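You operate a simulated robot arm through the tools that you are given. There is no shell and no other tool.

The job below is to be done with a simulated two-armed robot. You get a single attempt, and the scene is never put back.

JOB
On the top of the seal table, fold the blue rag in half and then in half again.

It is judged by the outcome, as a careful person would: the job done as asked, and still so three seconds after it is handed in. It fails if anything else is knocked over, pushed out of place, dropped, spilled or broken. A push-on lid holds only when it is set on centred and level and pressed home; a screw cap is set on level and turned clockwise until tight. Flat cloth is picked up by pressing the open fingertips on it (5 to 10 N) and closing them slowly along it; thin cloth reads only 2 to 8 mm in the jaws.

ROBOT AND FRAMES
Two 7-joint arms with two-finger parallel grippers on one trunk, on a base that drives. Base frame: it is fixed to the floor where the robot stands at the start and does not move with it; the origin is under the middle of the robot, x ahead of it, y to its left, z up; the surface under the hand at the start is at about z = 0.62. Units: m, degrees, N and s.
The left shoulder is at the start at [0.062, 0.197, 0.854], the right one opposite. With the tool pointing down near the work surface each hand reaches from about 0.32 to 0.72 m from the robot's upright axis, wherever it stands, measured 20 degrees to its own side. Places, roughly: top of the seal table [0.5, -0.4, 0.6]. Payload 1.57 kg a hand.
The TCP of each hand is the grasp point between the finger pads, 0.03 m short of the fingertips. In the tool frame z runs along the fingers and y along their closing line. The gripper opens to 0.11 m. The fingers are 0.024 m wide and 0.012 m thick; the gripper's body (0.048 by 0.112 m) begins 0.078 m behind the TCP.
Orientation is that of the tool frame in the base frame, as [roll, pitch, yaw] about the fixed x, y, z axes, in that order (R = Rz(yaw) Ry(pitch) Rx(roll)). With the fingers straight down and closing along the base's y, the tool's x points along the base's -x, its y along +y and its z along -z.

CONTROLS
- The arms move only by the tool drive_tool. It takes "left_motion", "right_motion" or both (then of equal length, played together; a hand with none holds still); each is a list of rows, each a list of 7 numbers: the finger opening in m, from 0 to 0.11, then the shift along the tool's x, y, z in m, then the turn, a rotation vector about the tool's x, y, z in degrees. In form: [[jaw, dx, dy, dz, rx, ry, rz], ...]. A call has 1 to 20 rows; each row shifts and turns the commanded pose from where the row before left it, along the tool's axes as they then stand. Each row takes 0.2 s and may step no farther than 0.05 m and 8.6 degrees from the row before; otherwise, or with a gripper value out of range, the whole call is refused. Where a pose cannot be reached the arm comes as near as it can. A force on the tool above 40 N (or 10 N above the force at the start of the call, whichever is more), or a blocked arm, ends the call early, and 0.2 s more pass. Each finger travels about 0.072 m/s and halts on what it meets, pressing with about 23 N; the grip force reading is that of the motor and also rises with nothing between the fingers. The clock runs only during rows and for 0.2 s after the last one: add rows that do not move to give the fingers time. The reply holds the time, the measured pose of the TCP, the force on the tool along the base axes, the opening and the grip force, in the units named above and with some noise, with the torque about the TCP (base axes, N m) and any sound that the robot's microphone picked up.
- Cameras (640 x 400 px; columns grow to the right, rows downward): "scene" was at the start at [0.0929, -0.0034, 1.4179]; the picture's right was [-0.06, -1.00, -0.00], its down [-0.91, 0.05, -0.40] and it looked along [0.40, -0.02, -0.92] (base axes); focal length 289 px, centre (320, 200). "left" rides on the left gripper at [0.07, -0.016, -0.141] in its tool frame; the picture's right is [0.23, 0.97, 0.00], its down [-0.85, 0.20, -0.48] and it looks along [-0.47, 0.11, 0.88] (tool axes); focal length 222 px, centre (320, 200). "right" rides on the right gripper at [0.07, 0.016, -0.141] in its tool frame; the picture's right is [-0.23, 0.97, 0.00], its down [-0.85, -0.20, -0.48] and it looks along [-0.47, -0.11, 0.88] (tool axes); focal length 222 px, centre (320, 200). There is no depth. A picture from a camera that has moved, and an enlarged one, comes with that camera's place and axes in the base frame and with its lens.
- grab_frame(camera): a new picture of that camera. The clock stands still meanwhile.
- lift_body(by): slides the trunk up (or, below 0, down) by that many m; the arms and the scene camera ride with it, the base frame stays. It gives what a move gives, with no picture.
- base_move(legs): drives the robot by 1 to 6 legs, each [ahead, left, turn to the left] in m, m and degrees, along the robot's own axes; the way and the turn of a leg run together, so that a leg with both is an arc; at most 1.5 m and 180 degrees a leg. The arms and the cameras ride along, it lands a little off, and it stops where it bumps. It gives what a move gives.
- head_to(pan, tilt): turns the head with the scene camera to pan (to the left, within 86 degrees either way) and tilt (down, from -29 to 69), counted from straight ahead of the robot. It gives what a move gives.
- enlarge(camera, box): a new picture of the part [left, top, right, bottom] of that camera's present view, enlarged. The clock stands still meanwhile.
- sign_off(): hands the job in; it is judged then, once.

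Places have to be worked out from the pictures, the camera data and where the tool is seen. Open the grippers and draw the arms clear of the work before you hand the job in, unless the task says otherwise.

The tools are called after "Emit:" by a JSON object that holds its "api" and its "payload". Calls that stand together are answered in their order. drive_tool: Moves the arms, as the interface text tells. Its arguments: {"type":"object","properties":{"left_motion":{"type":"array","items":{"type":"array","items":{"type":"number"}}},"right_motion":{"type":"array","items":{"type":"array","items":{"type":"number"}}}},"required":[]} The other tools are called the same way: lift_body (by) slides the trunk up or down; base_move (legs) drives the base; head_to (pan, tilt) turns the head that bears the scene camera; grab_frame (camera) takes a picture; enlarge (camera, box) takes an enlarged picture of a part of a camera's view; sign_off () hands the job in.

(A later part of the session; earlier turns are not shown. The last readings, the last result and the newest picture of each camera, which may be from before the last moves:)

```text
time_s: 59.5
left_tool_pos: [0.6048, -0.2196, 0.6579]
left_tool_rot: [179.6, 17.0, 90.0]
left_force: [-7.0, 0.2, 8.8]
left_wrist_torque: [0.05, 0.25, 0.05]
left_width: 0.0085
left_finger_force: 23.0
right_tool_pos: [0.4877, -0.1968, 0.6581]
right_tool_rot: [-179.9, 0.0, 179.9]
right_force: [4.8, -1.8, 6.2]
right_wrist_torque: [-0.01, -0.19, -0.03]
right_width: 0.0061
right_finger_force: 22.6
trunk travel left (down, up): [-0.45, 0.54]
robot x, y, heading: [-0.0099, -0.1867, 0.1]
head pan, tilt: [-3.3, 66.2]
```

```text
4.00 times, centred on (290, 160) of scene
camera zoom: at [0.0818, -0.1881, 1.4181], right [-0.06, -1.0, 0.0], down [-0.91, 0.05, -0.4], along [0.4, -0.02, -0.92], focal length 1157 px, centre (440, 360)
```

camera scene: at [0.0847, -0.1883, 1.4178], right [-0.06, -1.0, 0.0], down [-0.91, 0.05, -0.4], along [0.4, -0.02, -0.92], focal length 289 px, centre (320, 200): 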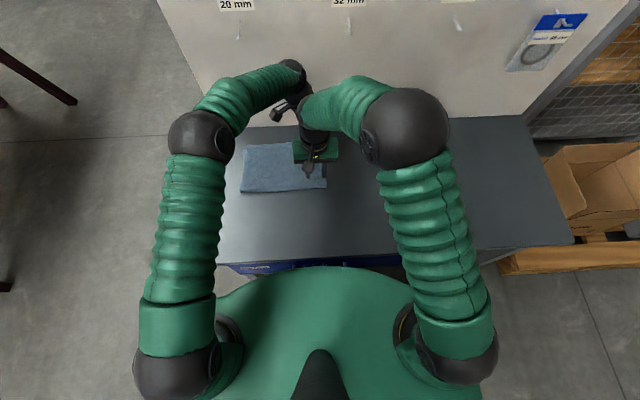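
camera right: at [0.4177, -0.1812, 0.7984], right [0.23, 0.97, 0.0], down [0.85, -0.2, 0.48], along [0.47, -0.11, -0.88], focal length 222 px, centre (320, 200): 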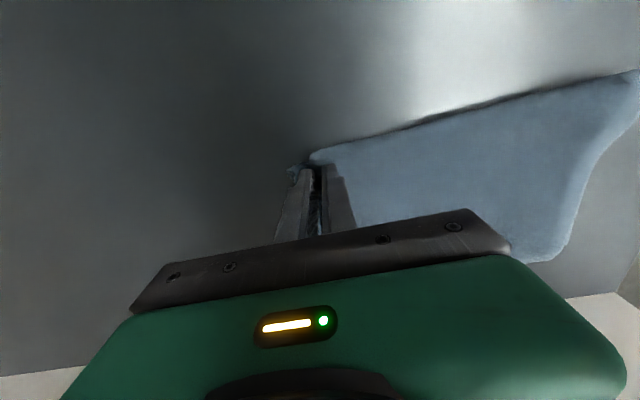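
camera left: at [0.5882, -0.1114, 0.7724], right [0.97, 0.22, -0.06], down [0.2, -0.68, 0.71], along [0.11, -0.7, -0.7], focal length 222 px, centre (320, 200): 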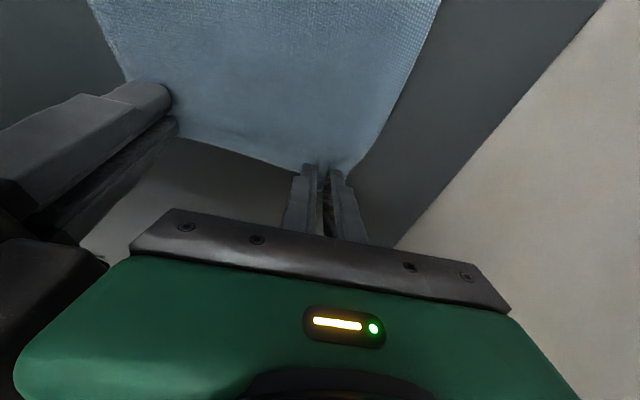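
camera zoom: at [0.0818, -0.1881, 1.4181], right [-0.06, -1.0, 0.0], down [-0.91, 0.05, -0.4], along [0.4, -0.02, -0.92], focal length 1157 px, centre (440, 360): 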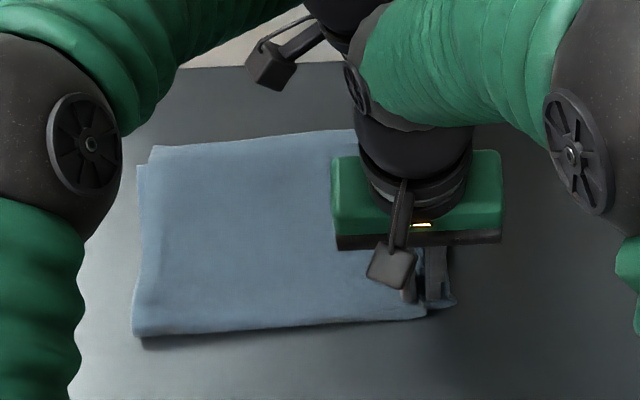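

Both pinches hold all layers at the corners (8.5 mm and 6.1 mm), with slight tension between the hands. I lift both along arcs around the fold line y≈−0.106, easing the left hand 5 mm toward the right one, and check part way.

Emit:
{"api": "drive_tool", "payload": {"left_motion": [[0.0, -0.00195, -0.0025, -0.0178, 0, 0, 0], [0.0, -0.00195, -0.0025, -0.0178, 0, 0, 0], [0.0, 0.00465, 0, -0.0176, 0, 0, 0], [0.0, 0.00465, 0, -0.0176, 0, 0, 0], [0.0, 0, 0, 0, 0, 0, 0]], "right_motion": [[0.0, 0, 0.0027, -0.0145, 0, 0, 0], [0.0, 0, 0.0027, -0.0145, 0, 0, 0], [0.0, 0, 0.00785, -0.01285, 0, 0, 0], [0.0, 0, 0.00785, -0.01285, 0, 0, 0], [0.0, 0, 0, 0, 0, 0, 0]]}}

Emit:
{"api": "grab_frame", "payload": {"camera": "right"}}

Emit:
{"api": "grab_frame", "payload": {"camera": "left"}}

Emit:
{"api": "enlarge", "payload": {"camera": "scene", "box": [210, 110, 370, 210]}}

```text
time_s: 60.7
left_tool_pos: [0.5987, -0.1929, 0.722]
left_tool_rot: [179.8, 17.0, 90.0]
left_force: [0.2, 0.1, 0.7]
left_wrist_torque: [0.01, 0.05, 0.03]
left_width: 0.0081
left_finger_force: 23.0
right_tool_pos: [0.4862, -0.1761, 0.7103]
right_tool_rot: [-179.9, 0.0, 180.0]
right_force: [-0.1, 0.5, -0.1]
right_wrist_torque: [0.0, 0.02, 0.0]
right_width: 0.0058
right_finger_force: 23.3
trunk travel left (down, up): [-0.45, 0.54]
robot x, y, heading: [-0.0115, -0.1887, 0.2]
head pan, tilt: [-3.3, 66.2]
```

```text
taken
camera right: at [0.4178, -0.1604, 0.8514], right [0.23, 0.97, 0.0], down [0.86, -0.2, 0.48], along [0.47, -0.11, -0.88], focal length 222 px, centre (320, 200)
```

right: 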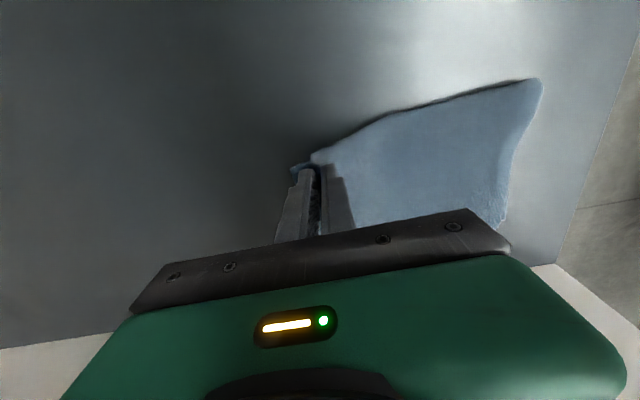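

```text
taken
camera left: at [0.5834, -0.0847, 0.8366], right [0.97, 0.22, -0.06], down [0.2, -0.68, 0.71], along [0.11, -0.7, -0.7], focal length 222 px, centre (320, 200)
```

left: 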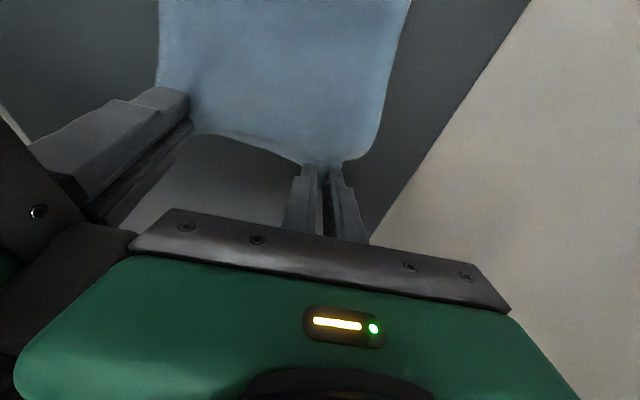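

```text
4.00 times, centred on (290, 160) of scene
camera zoom: at [0.0854, -0.1878, 1.4177], right [-0.06, -1.0, 0.0], down [-0.91, 0.05, -0.4], along [0.4, -0.02, -0.92], focal length 1157 px, centre (440, 360)
```

zoom: 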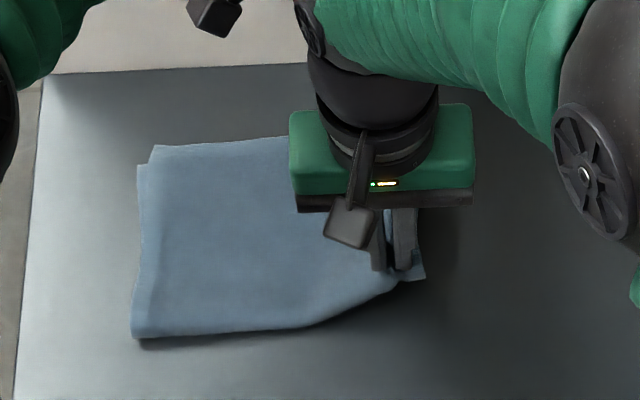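

Both corners are held and the edge lifts evenly. I continue over the top of the arc.

Emit:
{"api": "drive_tool", "payload": {"left_motion": [[0.0, 0.0107, 0, -0.0153, 0, 0, 0], [0.0, 0.0107, 0, -0.0153, 0, 0, 0], [0.0, 0.01545, 0, -0.01115, 0, 0, 0], [0.0, 0.01545, 0, -0.01115, 0, 0, 0], [0.0, 0.01835, 0, -0.0056, 0, 0, 0], [0.0, 0.01835, 0, -0.0056, 0, 0, 0], [0.0, 0.01905, 0, 0.00065, 0, 0, 0], [0.0, 0.01905, 0, 0.00065, 0, 0, 0], [0.0, 0, 0, 0, 0, 0, 0]], "right_motion": [[0.0, 0, 0.01195, -0.00945, 0, 0, 0], [0.0, 0, 0.01195, -0.00945, 0, 0, 0], [0.0, 0, 0.01465, -0.00505, 0, 0, 0], [0.0, 0, 0.01465, -0.00505, 0, 0, 0], [0.0, 0, 0.0157, 0, 0, 0, 0], [0.0, 0, 0.0157, 0, 0, 0, 0], [0.0, 0, 0.01465, 0.00505, 0, 0, 0], [0.0, 0, 0.01465, 0.00505, 0, 0, 0], [0.0, 0, 0, 0, 0, 0, 0]]}}

Emit:
{"api": "grab_frame", "payload": {"camera": "right"}}

Emit:
{"api": "grab_frame", "payload": {"camera": "left"}}

Emit:
{"api": "enlarge", "payload": {"camera": "scene", "box": [210, 110, 370, 210]}}

```text
time_s: 62.9
left_tool_pos: [0.5983, -0.0523, 0.7431]
left_tool_rot: [179.5, 17.0, 90.0]
left_force: [8.8, -1.7, 4.5]
left_wrist_torque: [0.11, 1.05, -0.05]
left_width: 0.0078
left_finger_force: 23.1
right_tool_pos: [0.5135, -0.0968, 0.738]
right_tool_rot: [179.4, 0.6, 175.1]
right_force: [-8.7, 1.3, -5.5]
right_wrist_torque: [-0.38, -0.64, 0.59]
right_width: 0.0054
right_finger_force: 23.2
trunk travel left (down, up): [-0.45, 0.54]
robot x, y, heading: [-0.0112, -0.1863, 0.1]
head pan, tilt: [-3.3, 66.2]
stopped in row 9 (right hand): the arm was blocked; the commanded pose is now the measured one
```

```text
taken
camera right: at [0.4441, -0.077, 0.8782], right [0.31, 0.95, 0.01], down [0.83, -0.28, 0.49], along [0.47, -0.14, -0.87], focal length 222 px, centre (320, 200)
```

right: 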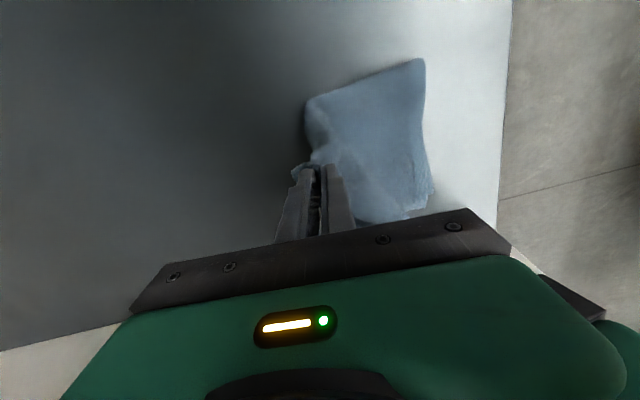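

```text
taken
camera left: at [0.5812, 0.0544, 0.8601], right [0.97, 0.22, -0.06], down [0.19, -0.68, 0.71], along [0.12, -0.7, -0.7], focal length 222 px, centre (320, 200)
```

left: 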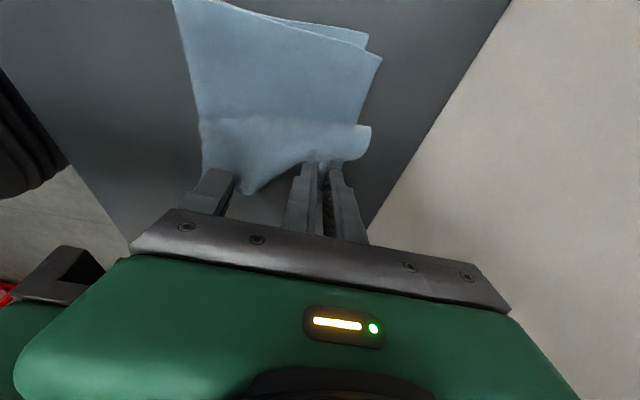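

```text
4.00 times, centred on (290, 160) of scene
camera zoom: at [0.0852, -0.1873, 1.4156], right [-0.06, -1.0, 0.0], down [-0.91, 0.05, -0.4], along [0.4, -0.02, -0.92], focal length 1157 px, centre (440, 360)
```

zoom: 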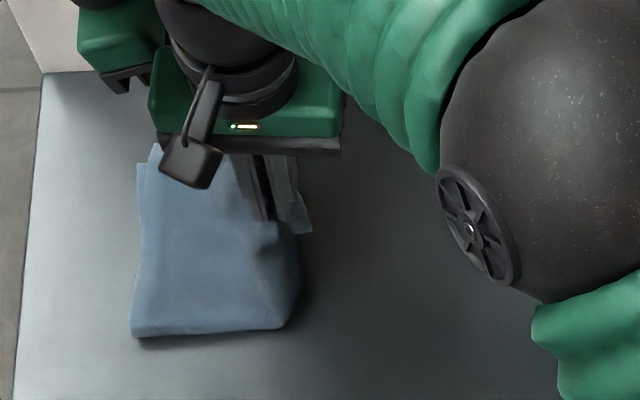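

The right arm has hit its reach limit across the centre line and was pushed toward the left hand. I first back both hands slightly into a comfortable relative pose (right back to x≈0.49, yaw 180), keeping the cloth held; then I'll carry leftward by driving the base.

Emit:
{"api": "drive_tool", "payload": {"left_motion": [[0.0, -0.0144, 0, 0.0044, 0, 0, 0], [0.0, -0.0144, 0, 0.0044, 0, 0, 0], [0.0, 0, 0, 0, 0, 0, 0]], "right_motion": [[0.0, 0.012, -0.004, 0.004, 0, 0, -2.45], [0.0, 0.012, -0.004, 0.004, 0, 0, -2.45], [0.0, 0, 0, 0, 0, 0, 0]]}}

Emit:
{"api": "enlarge", "payload": {"camera": "scene", "box": [210, 110, 370, 210]}}

Emit:
{"api": "grab_frame", "payload": {"camera": "left"}}

Emit:
{"api": "grab_frame", "payload": {"camera": "scene"}}

```text
time_s: 63.7
left_tool_pos: [0.5972, -0.0827, 0.745]
left_tool_rot: [179.8, 17.0, 90.0]
left_force: [-1.1, -1.6, 0.1]
left_wrist_torque: [-0.01, 0.04, 0.03]
left_width: 0.0083
left_finger_force: 23.1
right_tool_pos: [0.4892, -0.1084, 0.7252]
right_tool_rot: [179.9, 0.5, 179.6]
right_force: [0.9, 1.6, -0.1]
right_wrist_torque: [0.05, -0.08, -0.01]
right_width: 0.0057
right_finger_force: 23.2
trunk travel left (down, up): [-0.45, 0.54]
robot x, y, heading: [-0.01, -0.183, 0.1]
head pan, tilt: [-3.3, 66.2]
```

```text
4.00 times, centred on (290, 160) of scene
camera zoom: at [0.0849, -0.1867, 1.416], right [-0.06, -1.0, 0.0], down [-0.91, 0.05, -0.4], along [0.4, -0.02, -0.92], focal length 1157 px, centre (440, 360)
```

zoom: 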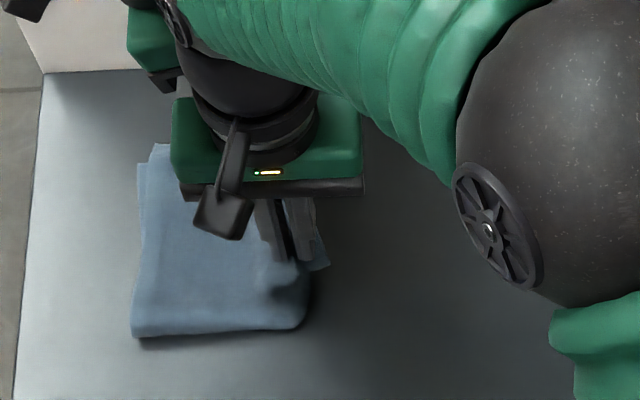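

```text
taken
camera left: at [0.5805, 0.0251, 0.8597], right [0.97, 0.22, -0.06], down [0.2, -0.68, 0.71], along [0.11, -0.7, -0.7], focal length 222 px, centre (320, 200)
```

left: 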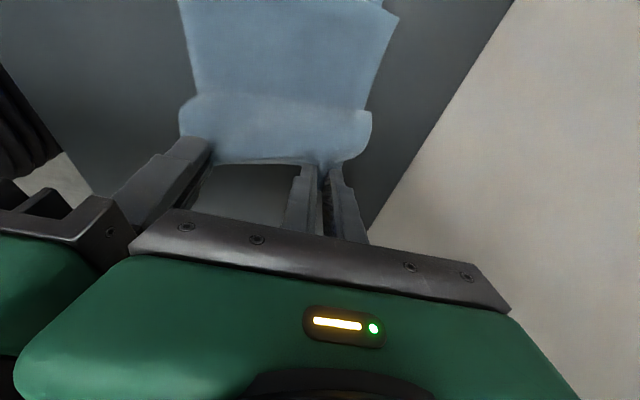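

```text
taken
camera scene: at [0.0849, -0.1867, 1.416], right [-0.06, -1.0, 0.0], down [-0.91, 0.05, -0.4], along [0.4, -0.02, -0.92], focal length 289 px, centre (320, 200)
```

scene: 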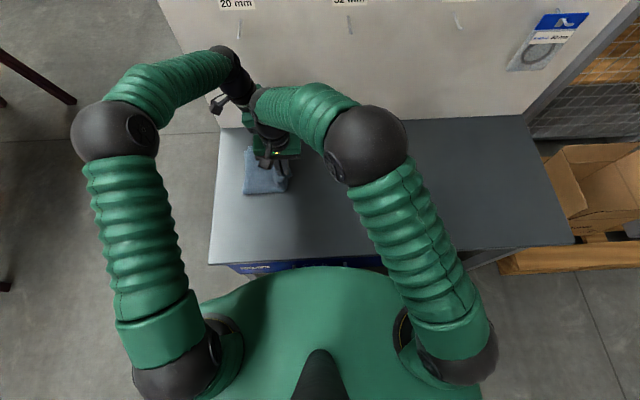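

Clear again, cloth still held properly. I lower both hands a bit for slack, then drive the base 7 cm to the left so the hands carry the edge with it.

Emit:
{"api": "drive_tool", "payload": {"left_motion": [[0.0, 0.0003, 0, 0.013, 0, 0, 0], [0.0, 0.0003, 0, 0.013, 0, 0, 0], [0.0, 0, 0, 0, 0, 0, 0]], "right_motion": [[0.0, 0, 0, 0.004, 0, 0, 0], [0.0, 0, 0, 0.004, 0, 0, 0], [0.0, 0, 0, 0, 0, 0, 0]]}}

Emit:
{"api": "base_move", "payload": {"legs": [[0, 0.07, 0]]}}

Emit:
{"api": "enlarge", "payload": {"camera": "scene", "box": [230, 110, 390, 210]}}

Emit:
{"api": "grab_frame", "payload": {"camera": "left"}}

Emit:
{"api": "grab_frame", "payload": {"camera": "right"}}

```text
time_s: 64.5
left_tool_pos: [0.5981, -0.0917, 0.7221]
left_tool_rot: [179.6, 17.0, 90.0]
left_force: [0.5, 0.3, 0.7]
left_wrist_torque: [0.01, 0.0, -0.01]
left_width: 0.0081
left_finger_force: 23.0
right_tool_pos: [0.4906, -0.1059, 0.7237]
right_tool_rot: [179.6, 0.8, 179.6]
right_force: [-0.5, -0.1, -0.5]
right_wrist_torque: [0.02, 0.01, 0.01]
right_width: 0.0057
right_finger_force: 23.6
trunk travel left (down, up): [-0.45, 0.54]
robot x, y, heading: [-0.0127, -0.1861, 0.2]
head pan, tilt: [-3.3, 66.2]
```

```text
time_s: 65.5
left_tool_pos: [0.5988, -0.039, 0.7233]
left_tool_rot: [179.6, 16.0, 89.8]
left_force: [1.6, -1.3, 0.2]
left_wrist_torque: [0.11, 0.01, 0.0]
left_width: 0.008
left_finger_force: 23.7
right_tool_pos: [0.4919, -0.0524, 0.728]
right_tool_rot: [178.1, 1.2, 179.8]
right_force: [-0.4, -1.4, 0.1]
right_wrist_torque: [0.13, -0.03, -0.03]
right_width: 0.0053
right_finger_force: 22.6
trunk travel left (down, up): [-0.45, 0.54]
robot x, y, heading: [-0.0079, -0.1208, -0.2]
head pan, tilt: [-3.3, 66.2]
```

```text
4.00 times, centred on (310, 160) of scene
camera zoom: at [0.084, -0.1494, 1.4174], right [-0.06, -1.0, -0.02], down [-0.91, 0.06, -0.4], along [0.4, -0.01, -0.92], focal length 1157 px, centre (360, 360)
```

zoom: 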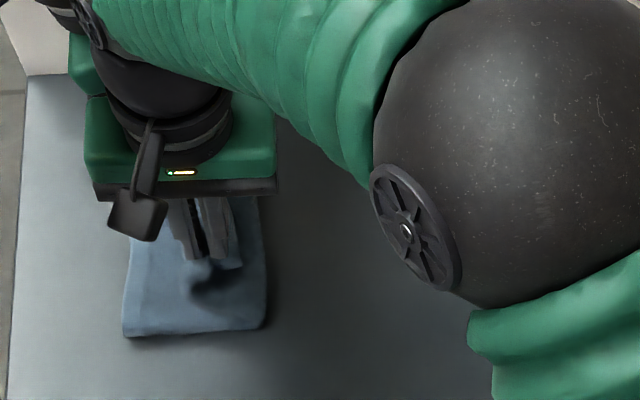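

```text
taken
camera left: at [0.5816, 0.0658, 0.8409], right [0.97, 0.22, -0.06], down [0.19, -0.69, 0.7], along [0.11, -0.69, -0.72], focal length 222 px, centre (320, 200)
```

left: 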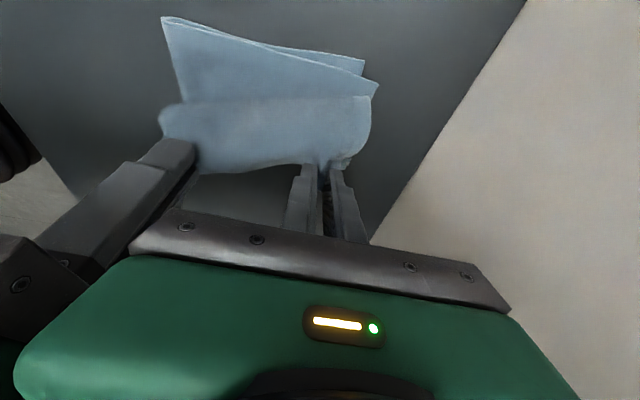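

```text
taken
camera right: at [0.4187, -0.0411, 0.8681], right [0.23, 0.97, 0.04], down [0.84, -0.22, 0.49], along [0.48, -0.08, -0.87], focal length 222 px, centre (320, 200)
```

right: 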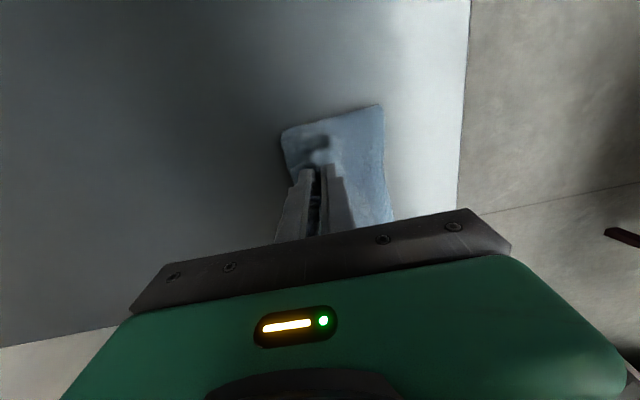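

The carry by base works well and the fold is forming squarely. I let things settle a moment and re-read the poses.

Emit:
{"api": "drive_tool", "payload": {"left_motion": [[0.0, 0, 0, 0, 0, 0, 0], [0.0, 0, 0, 0, 0, 0, 0], [0.0, 0, 0, 0, 0, 0, 0]], "right_motion": [[0.0, 0, 0, 0, 0, 0, 0], [0.0, 0, 0, 0, 0, 0, 0], [0.0, 0, 0, 0, 0, 0, 0]]}}

Emit:
{"api": "grab_frame", "payload": {"camera": "scene"}}

Emit:
{"api": "grab_frame", "payload": {"camera": "left"}}

Emit:
{"api": "grab_frame", "payload": {"camera": "right"}}

```text
time_s: 66.3
left_tool_pos: [0.5965, -0.0276, 0.7232]
left_tool_rot: [179.5, 17.0, 89.7]
left_force: [-1.3, -0.1, 0.5]
left_wrist_torque: [-0.02, -0.01, 0.02]
left_width: 0.0084
left_finger_force: 22.7
right_tool_pos: [0.4935, -0.0432, 0.7295]
right_tool_rot: [179.0, 1.3, 179.2]
right_force: [0.1, -0.2, 0.8]
right_wrist_torque: [-0.02, 0.0, 0.04]
right_width: 0.0055
right_finger_force: 23.7
trunk travel left (down, up): [-0.45, 0.54]
robot x, y, heading: [-0.0092, -0.1231, 0.1]
head pan, tilt: [-3.3, 66.2]
```

```text
taken
camera scene: at [0.0847, -0.1261, 1.4178], right [-0.06, -1.0, 0.0], down [-0.91, 0.05, -0.4], along [0.4, -0.02, -0.92], focal length 289 px, centre (320, 200)
```

scene: 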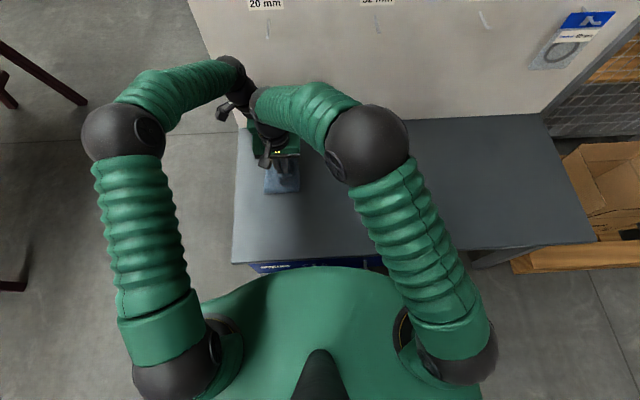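

```text
taken
camera left: at [0.5806, 0.0803, 0.8383], right [0.97, 0.22, -0.06], down [0.19, -0.68, 0.71], along [0.11, -0.7, -0.7], focal length 222 px, centre (320, 200)
```

left: 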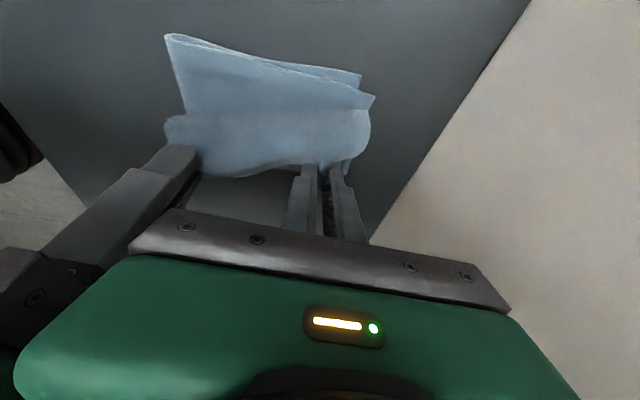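

```text
taken
camera right: at [0.4201, -0.0292, 0.8688], right [0.24, 0.97, 0.02], down [0.84, -0.22, 0.5], along [0.49, -0.1, -0.87], focal length 222 px, centre (320, 200)
```

right: 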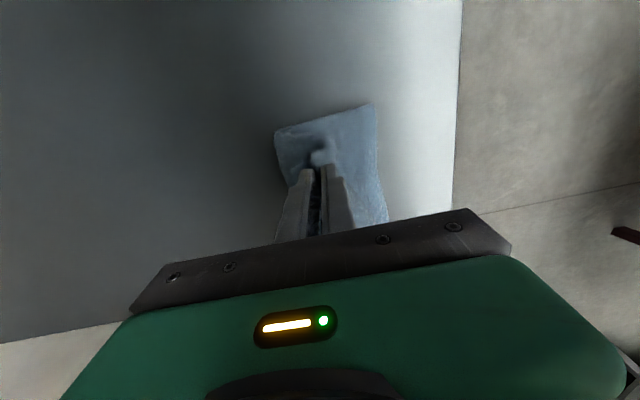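

Hands at left (0.597,−0.028,0.723), right (0.494,−0.043,0.730). I lower both about 2.5 cm and drive the base another 2.2 cm left to stay within the right arm's reach.

Emit:
{"api": "drive_tool", "payload": {"left_motion": [[0.0, 0.0034, 0, 0.011, 0, 0, 0], [0.0, 0.0034, 0, 0.011, 0, 0, 0], [0.0, 0, 0, 0, 0, 0, 0]], "right_motion": [[0.0, 0, 0, 0.0135, 0, 0, 0], [0.0, 0, 0, 0.0135, 0, 0, 0], [0.0, 0, 0, 0, 0, 0, 0]]}}

Emit:
{"api": "base_move", "payload": {"legs": [[0, 0.025, 0]]}}

Emit:
{"api": "drive_tool", "payload": {"left_motion": [[0.0, 0, 0, 0, 0, 0, 0], [0.0, 0, 0, 0, 0, 0, 0], [0.0, 0, 0, 0, 0, 0, 0]], "right_motion": [[0.0, 0, 0, 0, 0, 0, 0], [0.0, 0, 0, 0, 0, 0, 0], [0.0, 0, 0, 0, 0, 0, 0]]}}

Emit:
{"api": "grab_frame", "payload": {"camera": "left"}}

Emit:
{"api": "grab_frame", "payload": {"camera": "right"}}

Emit:
{"api": "enlarge", "payload": {"camera": "scene", "box": [210, 110, 370, 210]}}

```text
time_s: 67.2
left_tool_pos: [0.5968, -0.0265, 0.7007]
left_tool_rot: [179.5, 17.2, 89.8]
left_force: [0.5, -0.1, 0.4]
left_wrist_torque: [0.02, 0.04, -0.02]
left_width: 0.0083
left_finger_force: 23.3
right_tool_pos: [0.4942, -0.041, 0.7043]
right_tool_rot: [179.1, 1.5, 179.1]
right_force: [-1.0, 0.7, -0.3]
right_wrist_torque: [-0.02, -0.01, -0.01]
right_width: 0.0056
right_finger_force: 23.0
trunk travel left (down, up): [-0.45, 0.54]
robot x, y, heading: [-0.0107, -0.1162, -0.0]
head pan, tilt: [-3.3, 66.2]
```

```text
time_s: 68.0
left_tool_pos: [0.5992, -0.0111, 0.7002]
left_tool_rot: [179.3, 16.6, 89.8]
left_force: [0.0, -0.3, 0.6]
left_wrist_torque: [0.1, 0.0, -0.04]
left_width: 0.0081
left_finger_force: 22.7
right_tool_pos: [0.4939, -0.0249, 0.7004]
right_tool_rot: [178.8, 1.3, 179.2]
right_force: [-0.1, -0.3, 0.4]
right_wrist_torque: [0.06, 0.02, 0.0]
right_width: 0.0054
right_finger_force: 22.8
trunk travel left (down, up): [-0.45, 0.54]
robot x, y, heading: [-0.0122, -0.0989, -0.2]
head pan, tilt: [-3.3, 66.2]
```

```text
time_s: 68.8
left_tool_pos: [0.596, -0.0099, 0.7016]
left_tool_rot: [179.3, 16.7, 89.6]
left_force: [1.1, -0.4, 0.4]
left_wrist_torque: [-0.01, 0.0, 0.04]
left_width: 0.0083
left_finger_force: 22.8
right_tool_pos: [0.4946, -0.0246, 0.7018]
right_tool_rot: [179.0, 1.5, 179.0]
right_force: [0.2, -0.3, -0.4]
right_wrist_torque: [0.01, 0.02, 0.0]
right_width: 0.0055
right_finger_force: 23.0
trunk travel left (down, up): [-0.45, 0.54]
robot x, y, heading: [-0.0087, -0.0967, -0.1]
head pan, tilt: [-3.3, 66.2]
```

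```text
taken
camera left: at [0.58, 0.098, 0.8165], right [0.98, 0.21, -0.05], down [0.19, -0.68, 0.71], along [0.11, -0.7, -0.71], focal length 222 px, centre (320, 200)
```

left: 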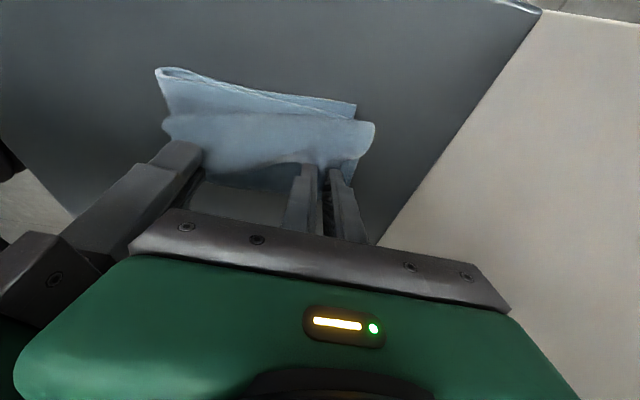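

```text
taken
camera right: at [0.4205, -0.0102, 0.8413], right [0.24, 0.97, 0.02], down [0.84, -0.22, 0.5], along [0.49, -0.1, -0.87], focal length 222 px, centre (320, 200)
```

right: 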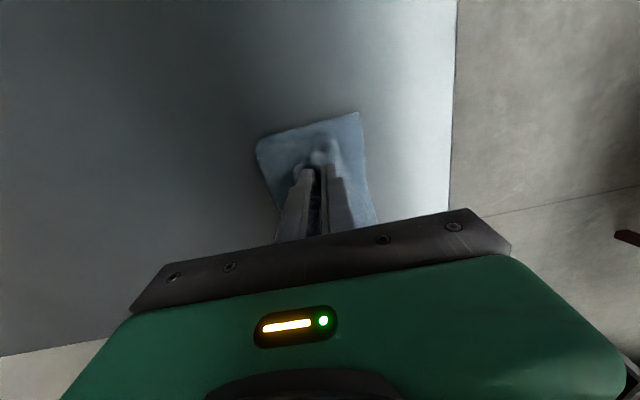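

```text
4.00 times, centred on (290, 160) of scene
camera zoom: at [0.0848, -0.1037, 1.4171], right [-0.06, -1.0, 0.0], down [-0.91, 0.05, -0.4], along [0.4, -0.02, -0.92], focal length 1157 px, centre (440, 360)
```

zoom: 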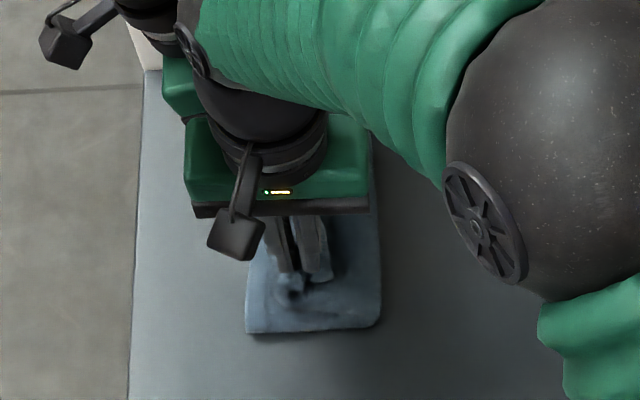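

The fold is shaping well with left edge at y≈0.019–0.028. I lower both hands toward the final placement, right to y≈−0.013 and left to y≈0.004.

Emit:
{"api": "drive_tool", "payload": {"left_motion": [[0.0, 0.0081, 0, 0.0106, 0, 0, 0], [0.0, 0.0081, 0, 0.0106, 0, 0, 0], [0.0, 0.0081, 0, 0.0106, 0, 0, 0], [0.0, 0, 0, 0, 0, 0, 0]], "right_motion": [[0.0, 0, 0.0038, 0.0127, 0, 0, 0], [0.0, 0, 0.0038, 0.0127, 0, 0, 0], [0.0, 0, 0.0038, 0.0127, 0, 0, 0], [0.0, 0, 0, 0, 0, 0, 0]]}}

Emit:
{"api": "grab_frame", "payload": {"camera": "left"}}

Emit:
{"api": "grab_frame", "payload": {"camera": "right"}}

Emit:
{"api": "enlarge", "payload": {"camera": "scene", "box": [210, 110, 370, 210]}}

```text
time_s: 69.8
left_tool_pos: [0.5976, 0.0061, 0.6661]
left_tool_rot: [179.1, 17.0, 89.5]
left_force: [-1.1, -4.6, 14.0]
left_wrist_torque: [-0.17, 0.12, 0.04]
left_width: 0.0081
left_finger_force: 23.3
right_tool_pos: [0.5014, -0.0149, 0.6706]
right_tool_rot: [178.6, 1.9, 178.2]
right_force: [0.9, 0.8, 6.3]
right_wrist_torque: [-0.04, -0.03, 0.04]
right_width: 0.0057
right_finger_force: 23.8
trunk travel left (down, up): [-0.45, 0.54]
robot x, y, heading: [-0.0132, -0.0974, 0.1]
head pan, tilt: [-3.3, 66.2]
```

```text
taken
camera left: at [0.5798, 0.1139, 0.7819], right [0.98, 0.21, -0.05], down [0.19, -0.68, 0.71], along [0.12, -0.7, -0.7], focal length 222 px, centre (320, 200)
```

left: 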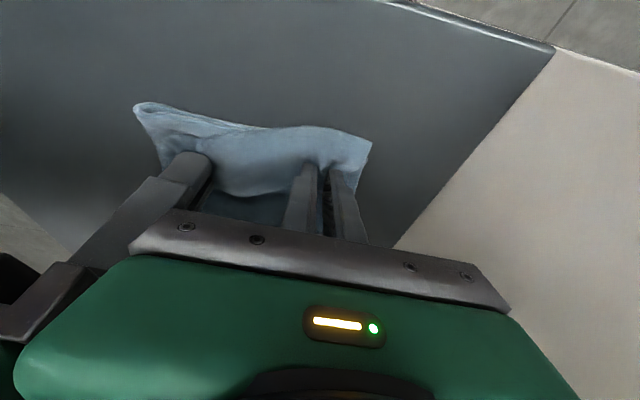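

```text
taken
camera right: at [0.4266, 0.0001, 0.8107], right [0.26, 0.97, 0.03], down [0.83, -0.24, 0.5], along [0.49, -0.1, -0.86], focal length 222 px, centre (320, 200)
```

right: 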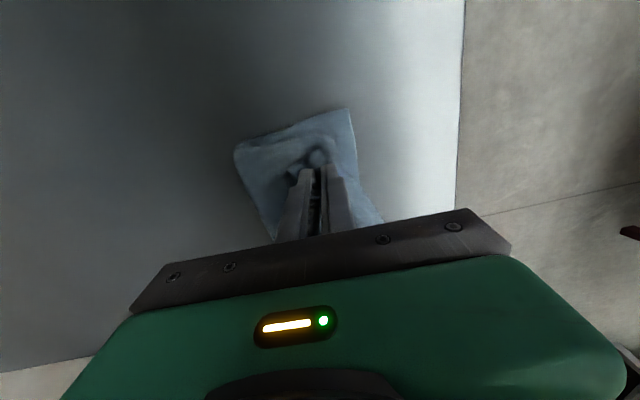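

```text
4.00 times, centred on (290, 160) of scene
camera zoom: at [0.0815, -0.0998, 1.4194], right [-0.06, -1.0, 0.0], down [-0.91, 0.05, -0.4], along [0.4, -0.02, -0.92], focal length 1157 px, centre (440, 360)
```

zoom: 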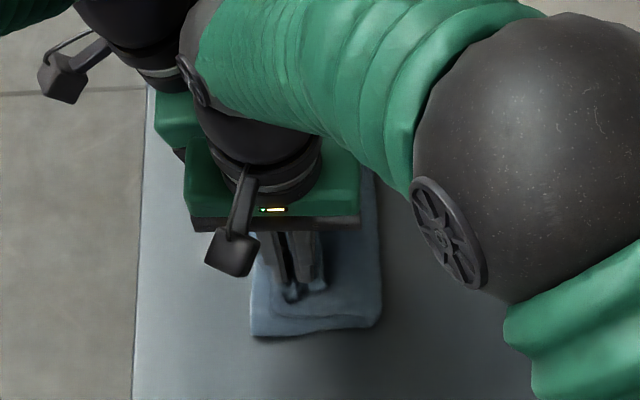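

Edge is down: left presses 14 N, right 6 N. I ease both up a couple of millimetres to take off the pressure, then open the jaws.

Emit:
{"api": "drive_tool", "payload": {"left_motion": [[0.0, -0.0009, 0, -0.0029, 0, 0, 0], [0.0, 0, 0, 0, 0, 0, 0], [0.006, 0, 0, 0, 0, 0, 0], [0.012, 0, 0, 0, 0, 0, 0], [0.018, 0, 0, 0, 0, 0, 0], [0.024, 0, 0, 0, 0, 0, 0], [0.03, 0, 0, 0, 0, 0, 0], [0.036, 0, 0, 0, 0, 0, 0], [0.036, 0, 0, 0, 0, 0, 0]], "right_motion": [[0.0, 0, 0, -0.002, 0, 0, 0], [0.0, 0, 0, 0, 0, 0, 0], [0.006, 0, 0, 0, 0, 0, 0], [0.012, 0, 0, 0, 0, 0, 0], [0.018, 0, 0, 0, 0, 0, 0], [0.024, 0, 0, 0, 0, 0, 0], [0.03, 0, 0, 0, 0, 0, 0], [0.036, 0, 0, 0, 0, 0, 0], [0.036, 0, 0, 0, 0, 0, 0]]}}

Emit:
{"api": "grab_frame", "payload": {"camera": "left"}}

Emit:
{"api": "grab_frame", "payload": {"camera": "right"}}

Emit:
{"api": "enlarge", "payload": {"camera": "scene", "box": [210, 110, 370, 210]}}

```text
time_s: 71.8
left_tool_pos: [0.5962, 0.0065, 0.6686]
left_tool_rot: [179.2, 16.9, 89.7]
left_force: [3.1, 0.2, 8.6]
left_wrist_torque: [0.03, 0.01, -0.02]
left_width: 0.031
left_finger_force: 0.0
right_tool_pos: [0.4988, -0.0174, 0.6654]
right_tool_rot: [179.2, 1.4, 178.1]
right_force: [1.7, 3.0, 11.5]
right_wrist_torque: [0.01, -0.04, 0.01]
right_width: 0.0309
right_finger_force: 0.1
trunk travel left (down, up): [-0.45, 0.54]
robot x, y, heading: [-0.011, -0.0984, 0.1]
head pan, tilt: [-3.3, 66.2]
```

```text
taken
camera left: at [0.5798, 0.1156, 0.7824], right [0.98, 0.21, -0.05], down [0.19, -0.68, 0.71], along [0.12, -0.7, -0.7], focal length 222 px, centre (320, 200)
```

left: 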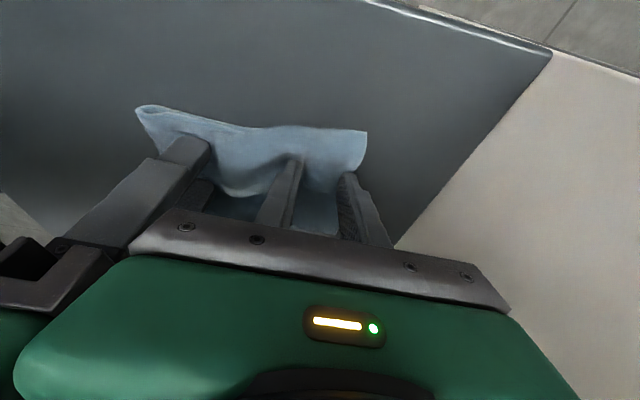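

```text
taken
camera right: at [0.4256, -0.0004, 0.8053], right [0.26, 0.97, 0.02], down [0.84, -0.23, 0.5], along [0.48, -0.11, -0.87], focal length 222 px, centre (320, 200)
```

right: 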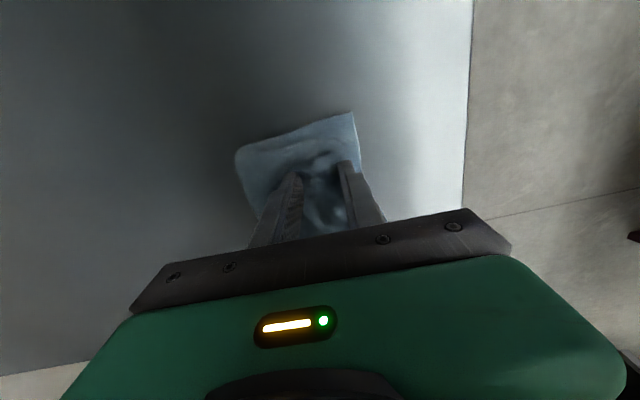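

```text
4.00 times, centred on (290, 160) of scene
camera zoom: at [0.0821, -0.0981, 1.4177], right [-0.06, -1.0, 0.0], down [-0.91, 0.05, -0.4], along [0.4, -0.02, -0.92], focal length 1157 px, centre (440, 360)
```

zoom: 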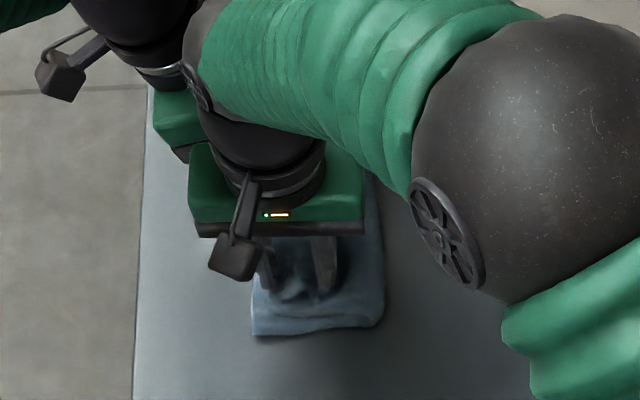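

Released. I lift both hands straight up, then draw the left to the left and the right to the right to look at the result.

Emit:
{"api": "drive_tool", "payload": {"left_motion": [[0.036, -0.0029, 0, -0.0096, 0, 0, 0], [0.036, -0.0088, 0, -0.0287, 0, 0, 0], [0.036, -0.0088, 0, -0.0287, 0, 0, 0], [0.036, 0.03, 0, -0.02, 0, 0, 0], [0.036, 0.045, 0, -0.015, 0, 0, 0], [0.036, 0.045, 0, -0.015, 0, 0, 0], [0.036, 0.045, 0, -0.015, 0, 0, 0], [0.036, 0, 0, 0, 0, 0, 0]], "right_motion": [[0.036, 0, 0, -0.01, 0, 0, 0], [0.036, 0, 0, -0.03, 0, 0, 0], [0.036, 0, 0, -0.03, 0, 0, 0], [0.036, 0, -0.045, -0.01, 0, 0, 0], [0.036, 0, -0.045, 0, 0, 0, 0], [0.036, 0, -0.045, 0, 0, 0, 0], [0.036, 0, -0.045, 0, 0, 0, 0], [0.036, 0, 0, 0, 0, 0, 0]]}}

Emit:
{"api": "grab_frame", "payload": {"camera": "scene"}}

Emit:
{"api": "enlarge", "payload": {"camera": "scene", "box": [240, 120, 336, 180]}}

Emit:
{"api": "grab_frame", "payload": {"camera": "left"}}

Emit:
{"api": "grab_frame", "payload": {"camera": "right"}}

```text
time_s: 73.6
left_tool_pos: [0.5949, 0.1856, 0.7518]
left_tool_rot: [179.2, 16.9, 89.6]
left_force: [0.2, 0.0, -0.3]
left_wrist_torque: [-0.02, -0.01, -0.04]
left_width: 0.0359
left_finger_force: 0.1
right_tool_pos: [0.4913, -0.1895, 0.7419]
right_tool_rot: [179.2, 1.3, 179.3]
right_force: [-0.3, 0.3, -0.1]
right_wrist_torque: [0.0, 0.0, -0.03]
right_width: 0.036
right_finger_force: 0.1
trunk travel left (down, up): [-0.45, 0.54]
robot x, y, heading: [-0.0107, -0.0964, 0.2]
head pan, tilt: [-3.3, 66.2]
```

```text
taken
camera scene: at [0.0846, -0.0984, 1.4179], right [-0.06, -1.0, 0.0], down [-0.91, 0.05, -0.4], along [0.4, -0.02, -0.92], focal length 289 px, centre (320, 200)
```

scene: 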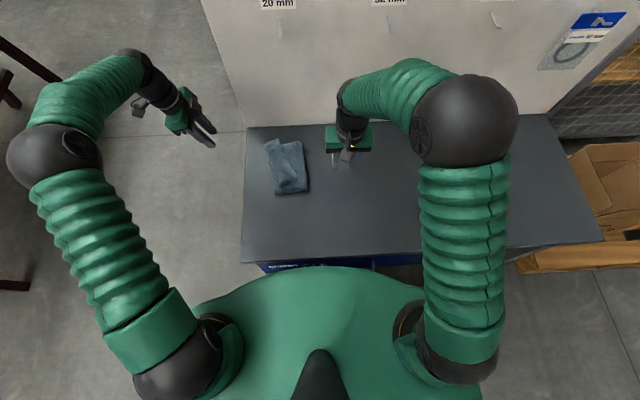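

```text
6.67 times, centred on (288, 150) of scene
camera zoom: at [0.0846, -0.0984, 1.4179], right [-0.06, -1.0, 0.0], down [-0.91, 0.05, -0.4], along [0.4, -0.02, -0.92], focal length 1928 px, centre (533, 533)
```

zoom: 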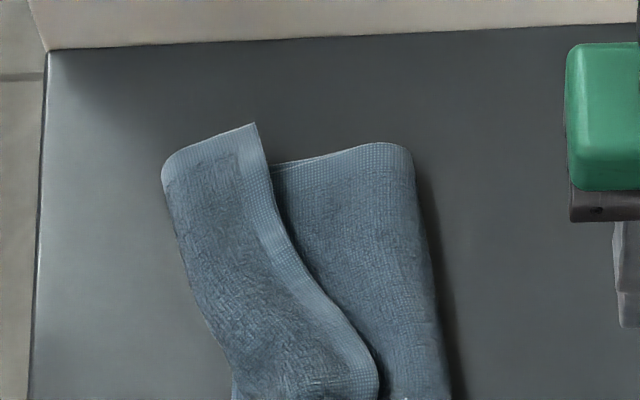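

```text
taken
camera left: at [0.5787, 0.294, 0.8665], right [0.98, 0.21, -0.06], down [0.19, -0.68, 0.71], along [0.11, -0.7, -0.7], focal length 222 px, centre (320, 200)
```

left: 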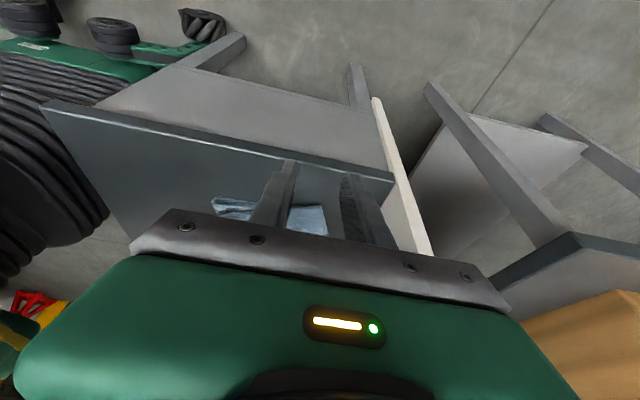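

```text
taken
camera right: at [0.4183, -0.1753, 0.8822], right [0.24, 0.97, 0.02], down [0.84, -0.22, 0.5], along [0.49, -0.1, -0.87], focal length 222 px, centre (320, 200)
```

right: 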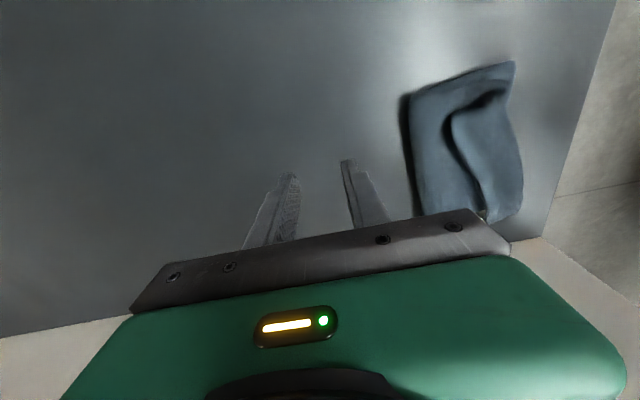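

Something on top is folded back diagonally; I take closer views of the whole rag to understand the layers.

Emit:
{"api": "enlarge", "payload": {"camera": "scene", "box": [255, 130, 335, 205]}}

Emit:
{"api": "enlarge", "payload": {"camera": "right", "box": [380, 40, 560, 230]}}

```text
5.33 times, centred on (295, 168) of scene
camera zoom: at [0.0846, -0.0984, 1.4179], right [-0.06, -1.0, 0.0], down [-0.91, 0.05, -0.4], along [0.4, -0.02, -0.92], focal length 1542 px, centre (453, 373)
```

zoom: 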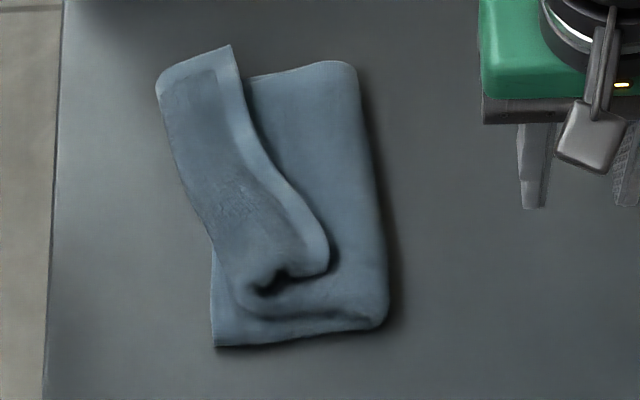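

```text
2.11 times, centred on (470, 135) of right
camera zoom: at [0.4183, -0.1753, 0.8822], right [0.24, 0.97, 0.02], down [0.84, -0.22, 0.5], along [0.49, -0.1, -0.87], focal length 468 px, centre (4, 337)
```

zoom: 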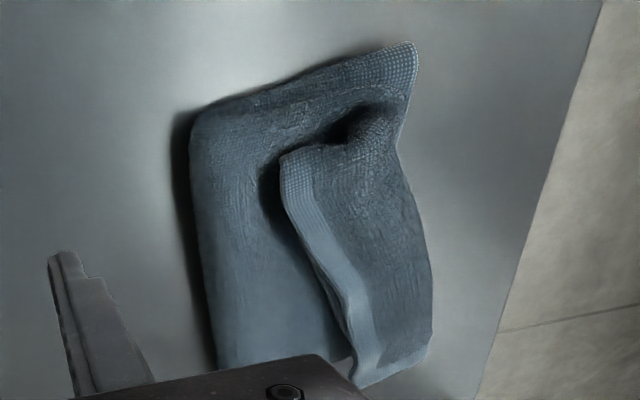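

The flap went over but its last ~5 cm turned back to the right on top, and the fold sits ~3 cm too far left. Plan: flip that turned-back strip out to the left with the right gripper spread wide as a fork, then re-centre the fold. First I turn the right hand to line the fork up with the strip's edge (≈20° from x).

Emit:
{"api": "drive_tool", "payload": {"right_motion": [[0.06, 0, -0.02, -0.02, 0, 0, 0], [0.08, 0, 0, 0, 0, 0, -7.9], [0.11, 0, 0, 0, 0, 0, -7.9], [0.11, 0, 0, 0, 0, 0, -7.9], [0.11, 0, 0, 0, 0, 0, -7.9], [0.11, 0, 0, 0, 0, 0, -7.9], [0.11, 0, 0, 0, 0, 0, -7.9], [0.11, 0, 0, 0, 0, 0, -7.9], [0.11, 0, 0, 0, 0, 0, -7.9], [0.11, 0, 0, 0, 0, 0, -7.9], [0.11, 0, 0, 0, 0, 0, -7.9], [0.11, 0, 0, 0, 0, 0, -7.9], [0.11, 0, 0, 0, 0, 0, -7.9], [0.11, 0, 0, 0, 0, 0, -7.9], [0.11, 0, 0, 0, 0, 0, -7.9], [0.11, 0, 0, 0, 0, 0, 0]]}}

Emit:
{"api": "grab_frame", "payload": {"camera": "right"}}

Emit:
{"api": "grab_frame", "payload": {"camera": "scene"}}

```text
time_s: 77.0
left_tool_pos: [0.5959, 0.1852, 0.7511]
left_tool_rot: [179.3, 16.9, 89.6]
left_force: [-0.9, 0.5, 0.4]
left_wrist_torque: [0.02, -0.01, 0.01]
left_width: 0.036
left_finger_force: 0.0
right_tool_pos: [0.4887, -0.2099, 0.7633]
right_tool_rot: [-178.4, 0.3, -70.0]
right_force: [0.5, 0.0, -0.2]
right_wrist_torque: [0.01, -0.05, 0.01]
right_width: 0.1101
right_finger_force: 0.0
trunk travel left (down, up): [-0.45, 0.54]
robot x, y, heading: [-0.0075, -0.0979, -0.1]
head pan, tilt: [-3.3, 66.2]
```

```text
taken
camera right: at [0.4932, -0.2832, 0.9036], right [-0.99, -0.12, -0.03], down [-0.12, 0.86, 0.49], along [-0.04, 0.49, -0.87], focal length 222 px, centre (320, 200)
```

right: 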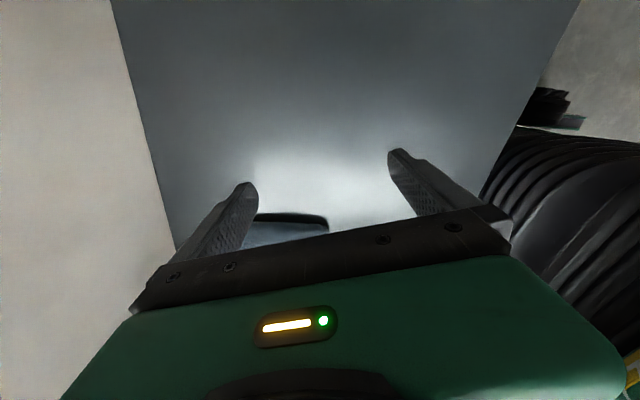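

```text
taken
camera scene: at [0.0846, -0.0987, 1.4178], right [-0.06, -1.0, 0.0], down [-0.91, 0.05, -0.4], along [0.4, -0.02, -0.92], focal length 289 px, centre (320, 200)
```

scene: 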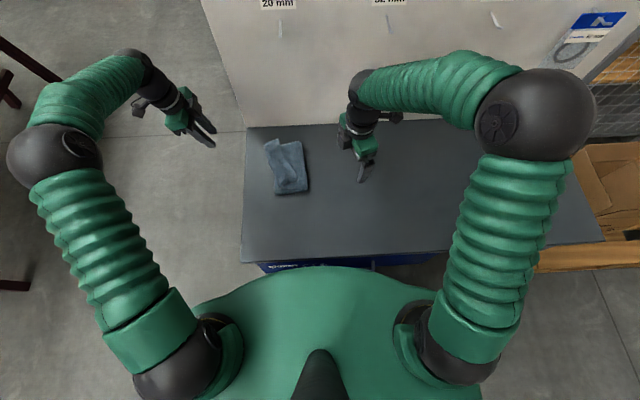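

The fork is aligned. I move it to the right of the rag at (0.60, −0.12, 0.72) for a lower-angle look.

Emit:
{"api": "drive_tool", "payload": {"right_motion": [[0.11, -0.0117, -0.0338, 0.0108, 0, 0, 0], [0.11, -0.0117, -0.0338, 0.0108, 0, 0, 0], [0.11, -0.0117, -0.0338, 0.0108, 0, 0, 0], [0.11, -0.0117, -0.0338, 0.0108, 0, 0, 0], [0.11, 0, 0, 0, 0, 0, 0]]}}

Emit:
{"api": "grab_frame", "payload": {"camera": "right"}}

Emit:
{"api": "enlarge", "payload": {"camera": "scene", "box": [255, 130, 335, 205]}}

```text
time_s: 78.2
left_tool_pos: [0.5953, 0.186, 0.753]
left_tool_rot: [179.2, 16.9, 89.5]
left_force: [0.3, 0.4, -0.3]
left_wrist_torque: [0.0, -0.01, 0.02]
left_width: 0.0359
left_finger_force: 0.0
right_tool_pos: [0.5998, -0.1185, 0.7219]
right_tool_rot: [-178.5, 0.3, -70.1]
right_force: [-0.1, -0.3, 0.0]
right_wrist_torque: [-0.02, 0.02, 0.02]
right_width: 0.1099
right_finger_force: 0.1
trunk travel left (down, up): [-0.45, 0.54]
robot x, y, heading: [-0.0085, -0.0977, 0.1]
head pan, tilt: [-3.3, 66.2]
```

```text
taken
camera right: at [0.6048, -0.1925, 0.8622], right [-0.99, -0.12, -0.03], down [-0.12, 0.87, 0.49], along [-0.03, 0.49, -0.87], focal length 222 px, centre (320, 200)
```

right: 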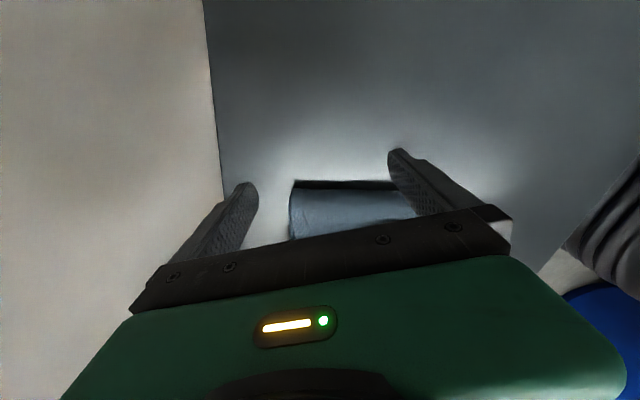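

```text
5.33 times, centred on (295, 168) of scene
camera zoom: at [0.0842, -0.0983, 1.4179], right [-0.06, -1.0, 0.0], down [-0.91, 0.05, -0.4], along [0.4, -0.02, -0.92], focal length 1542 px, centre (453, 373)
```

zoom: 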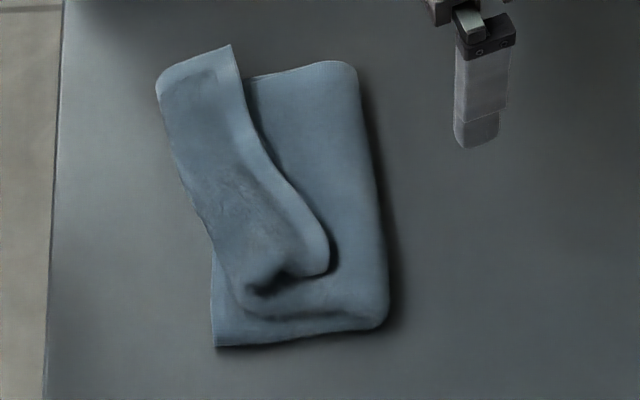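

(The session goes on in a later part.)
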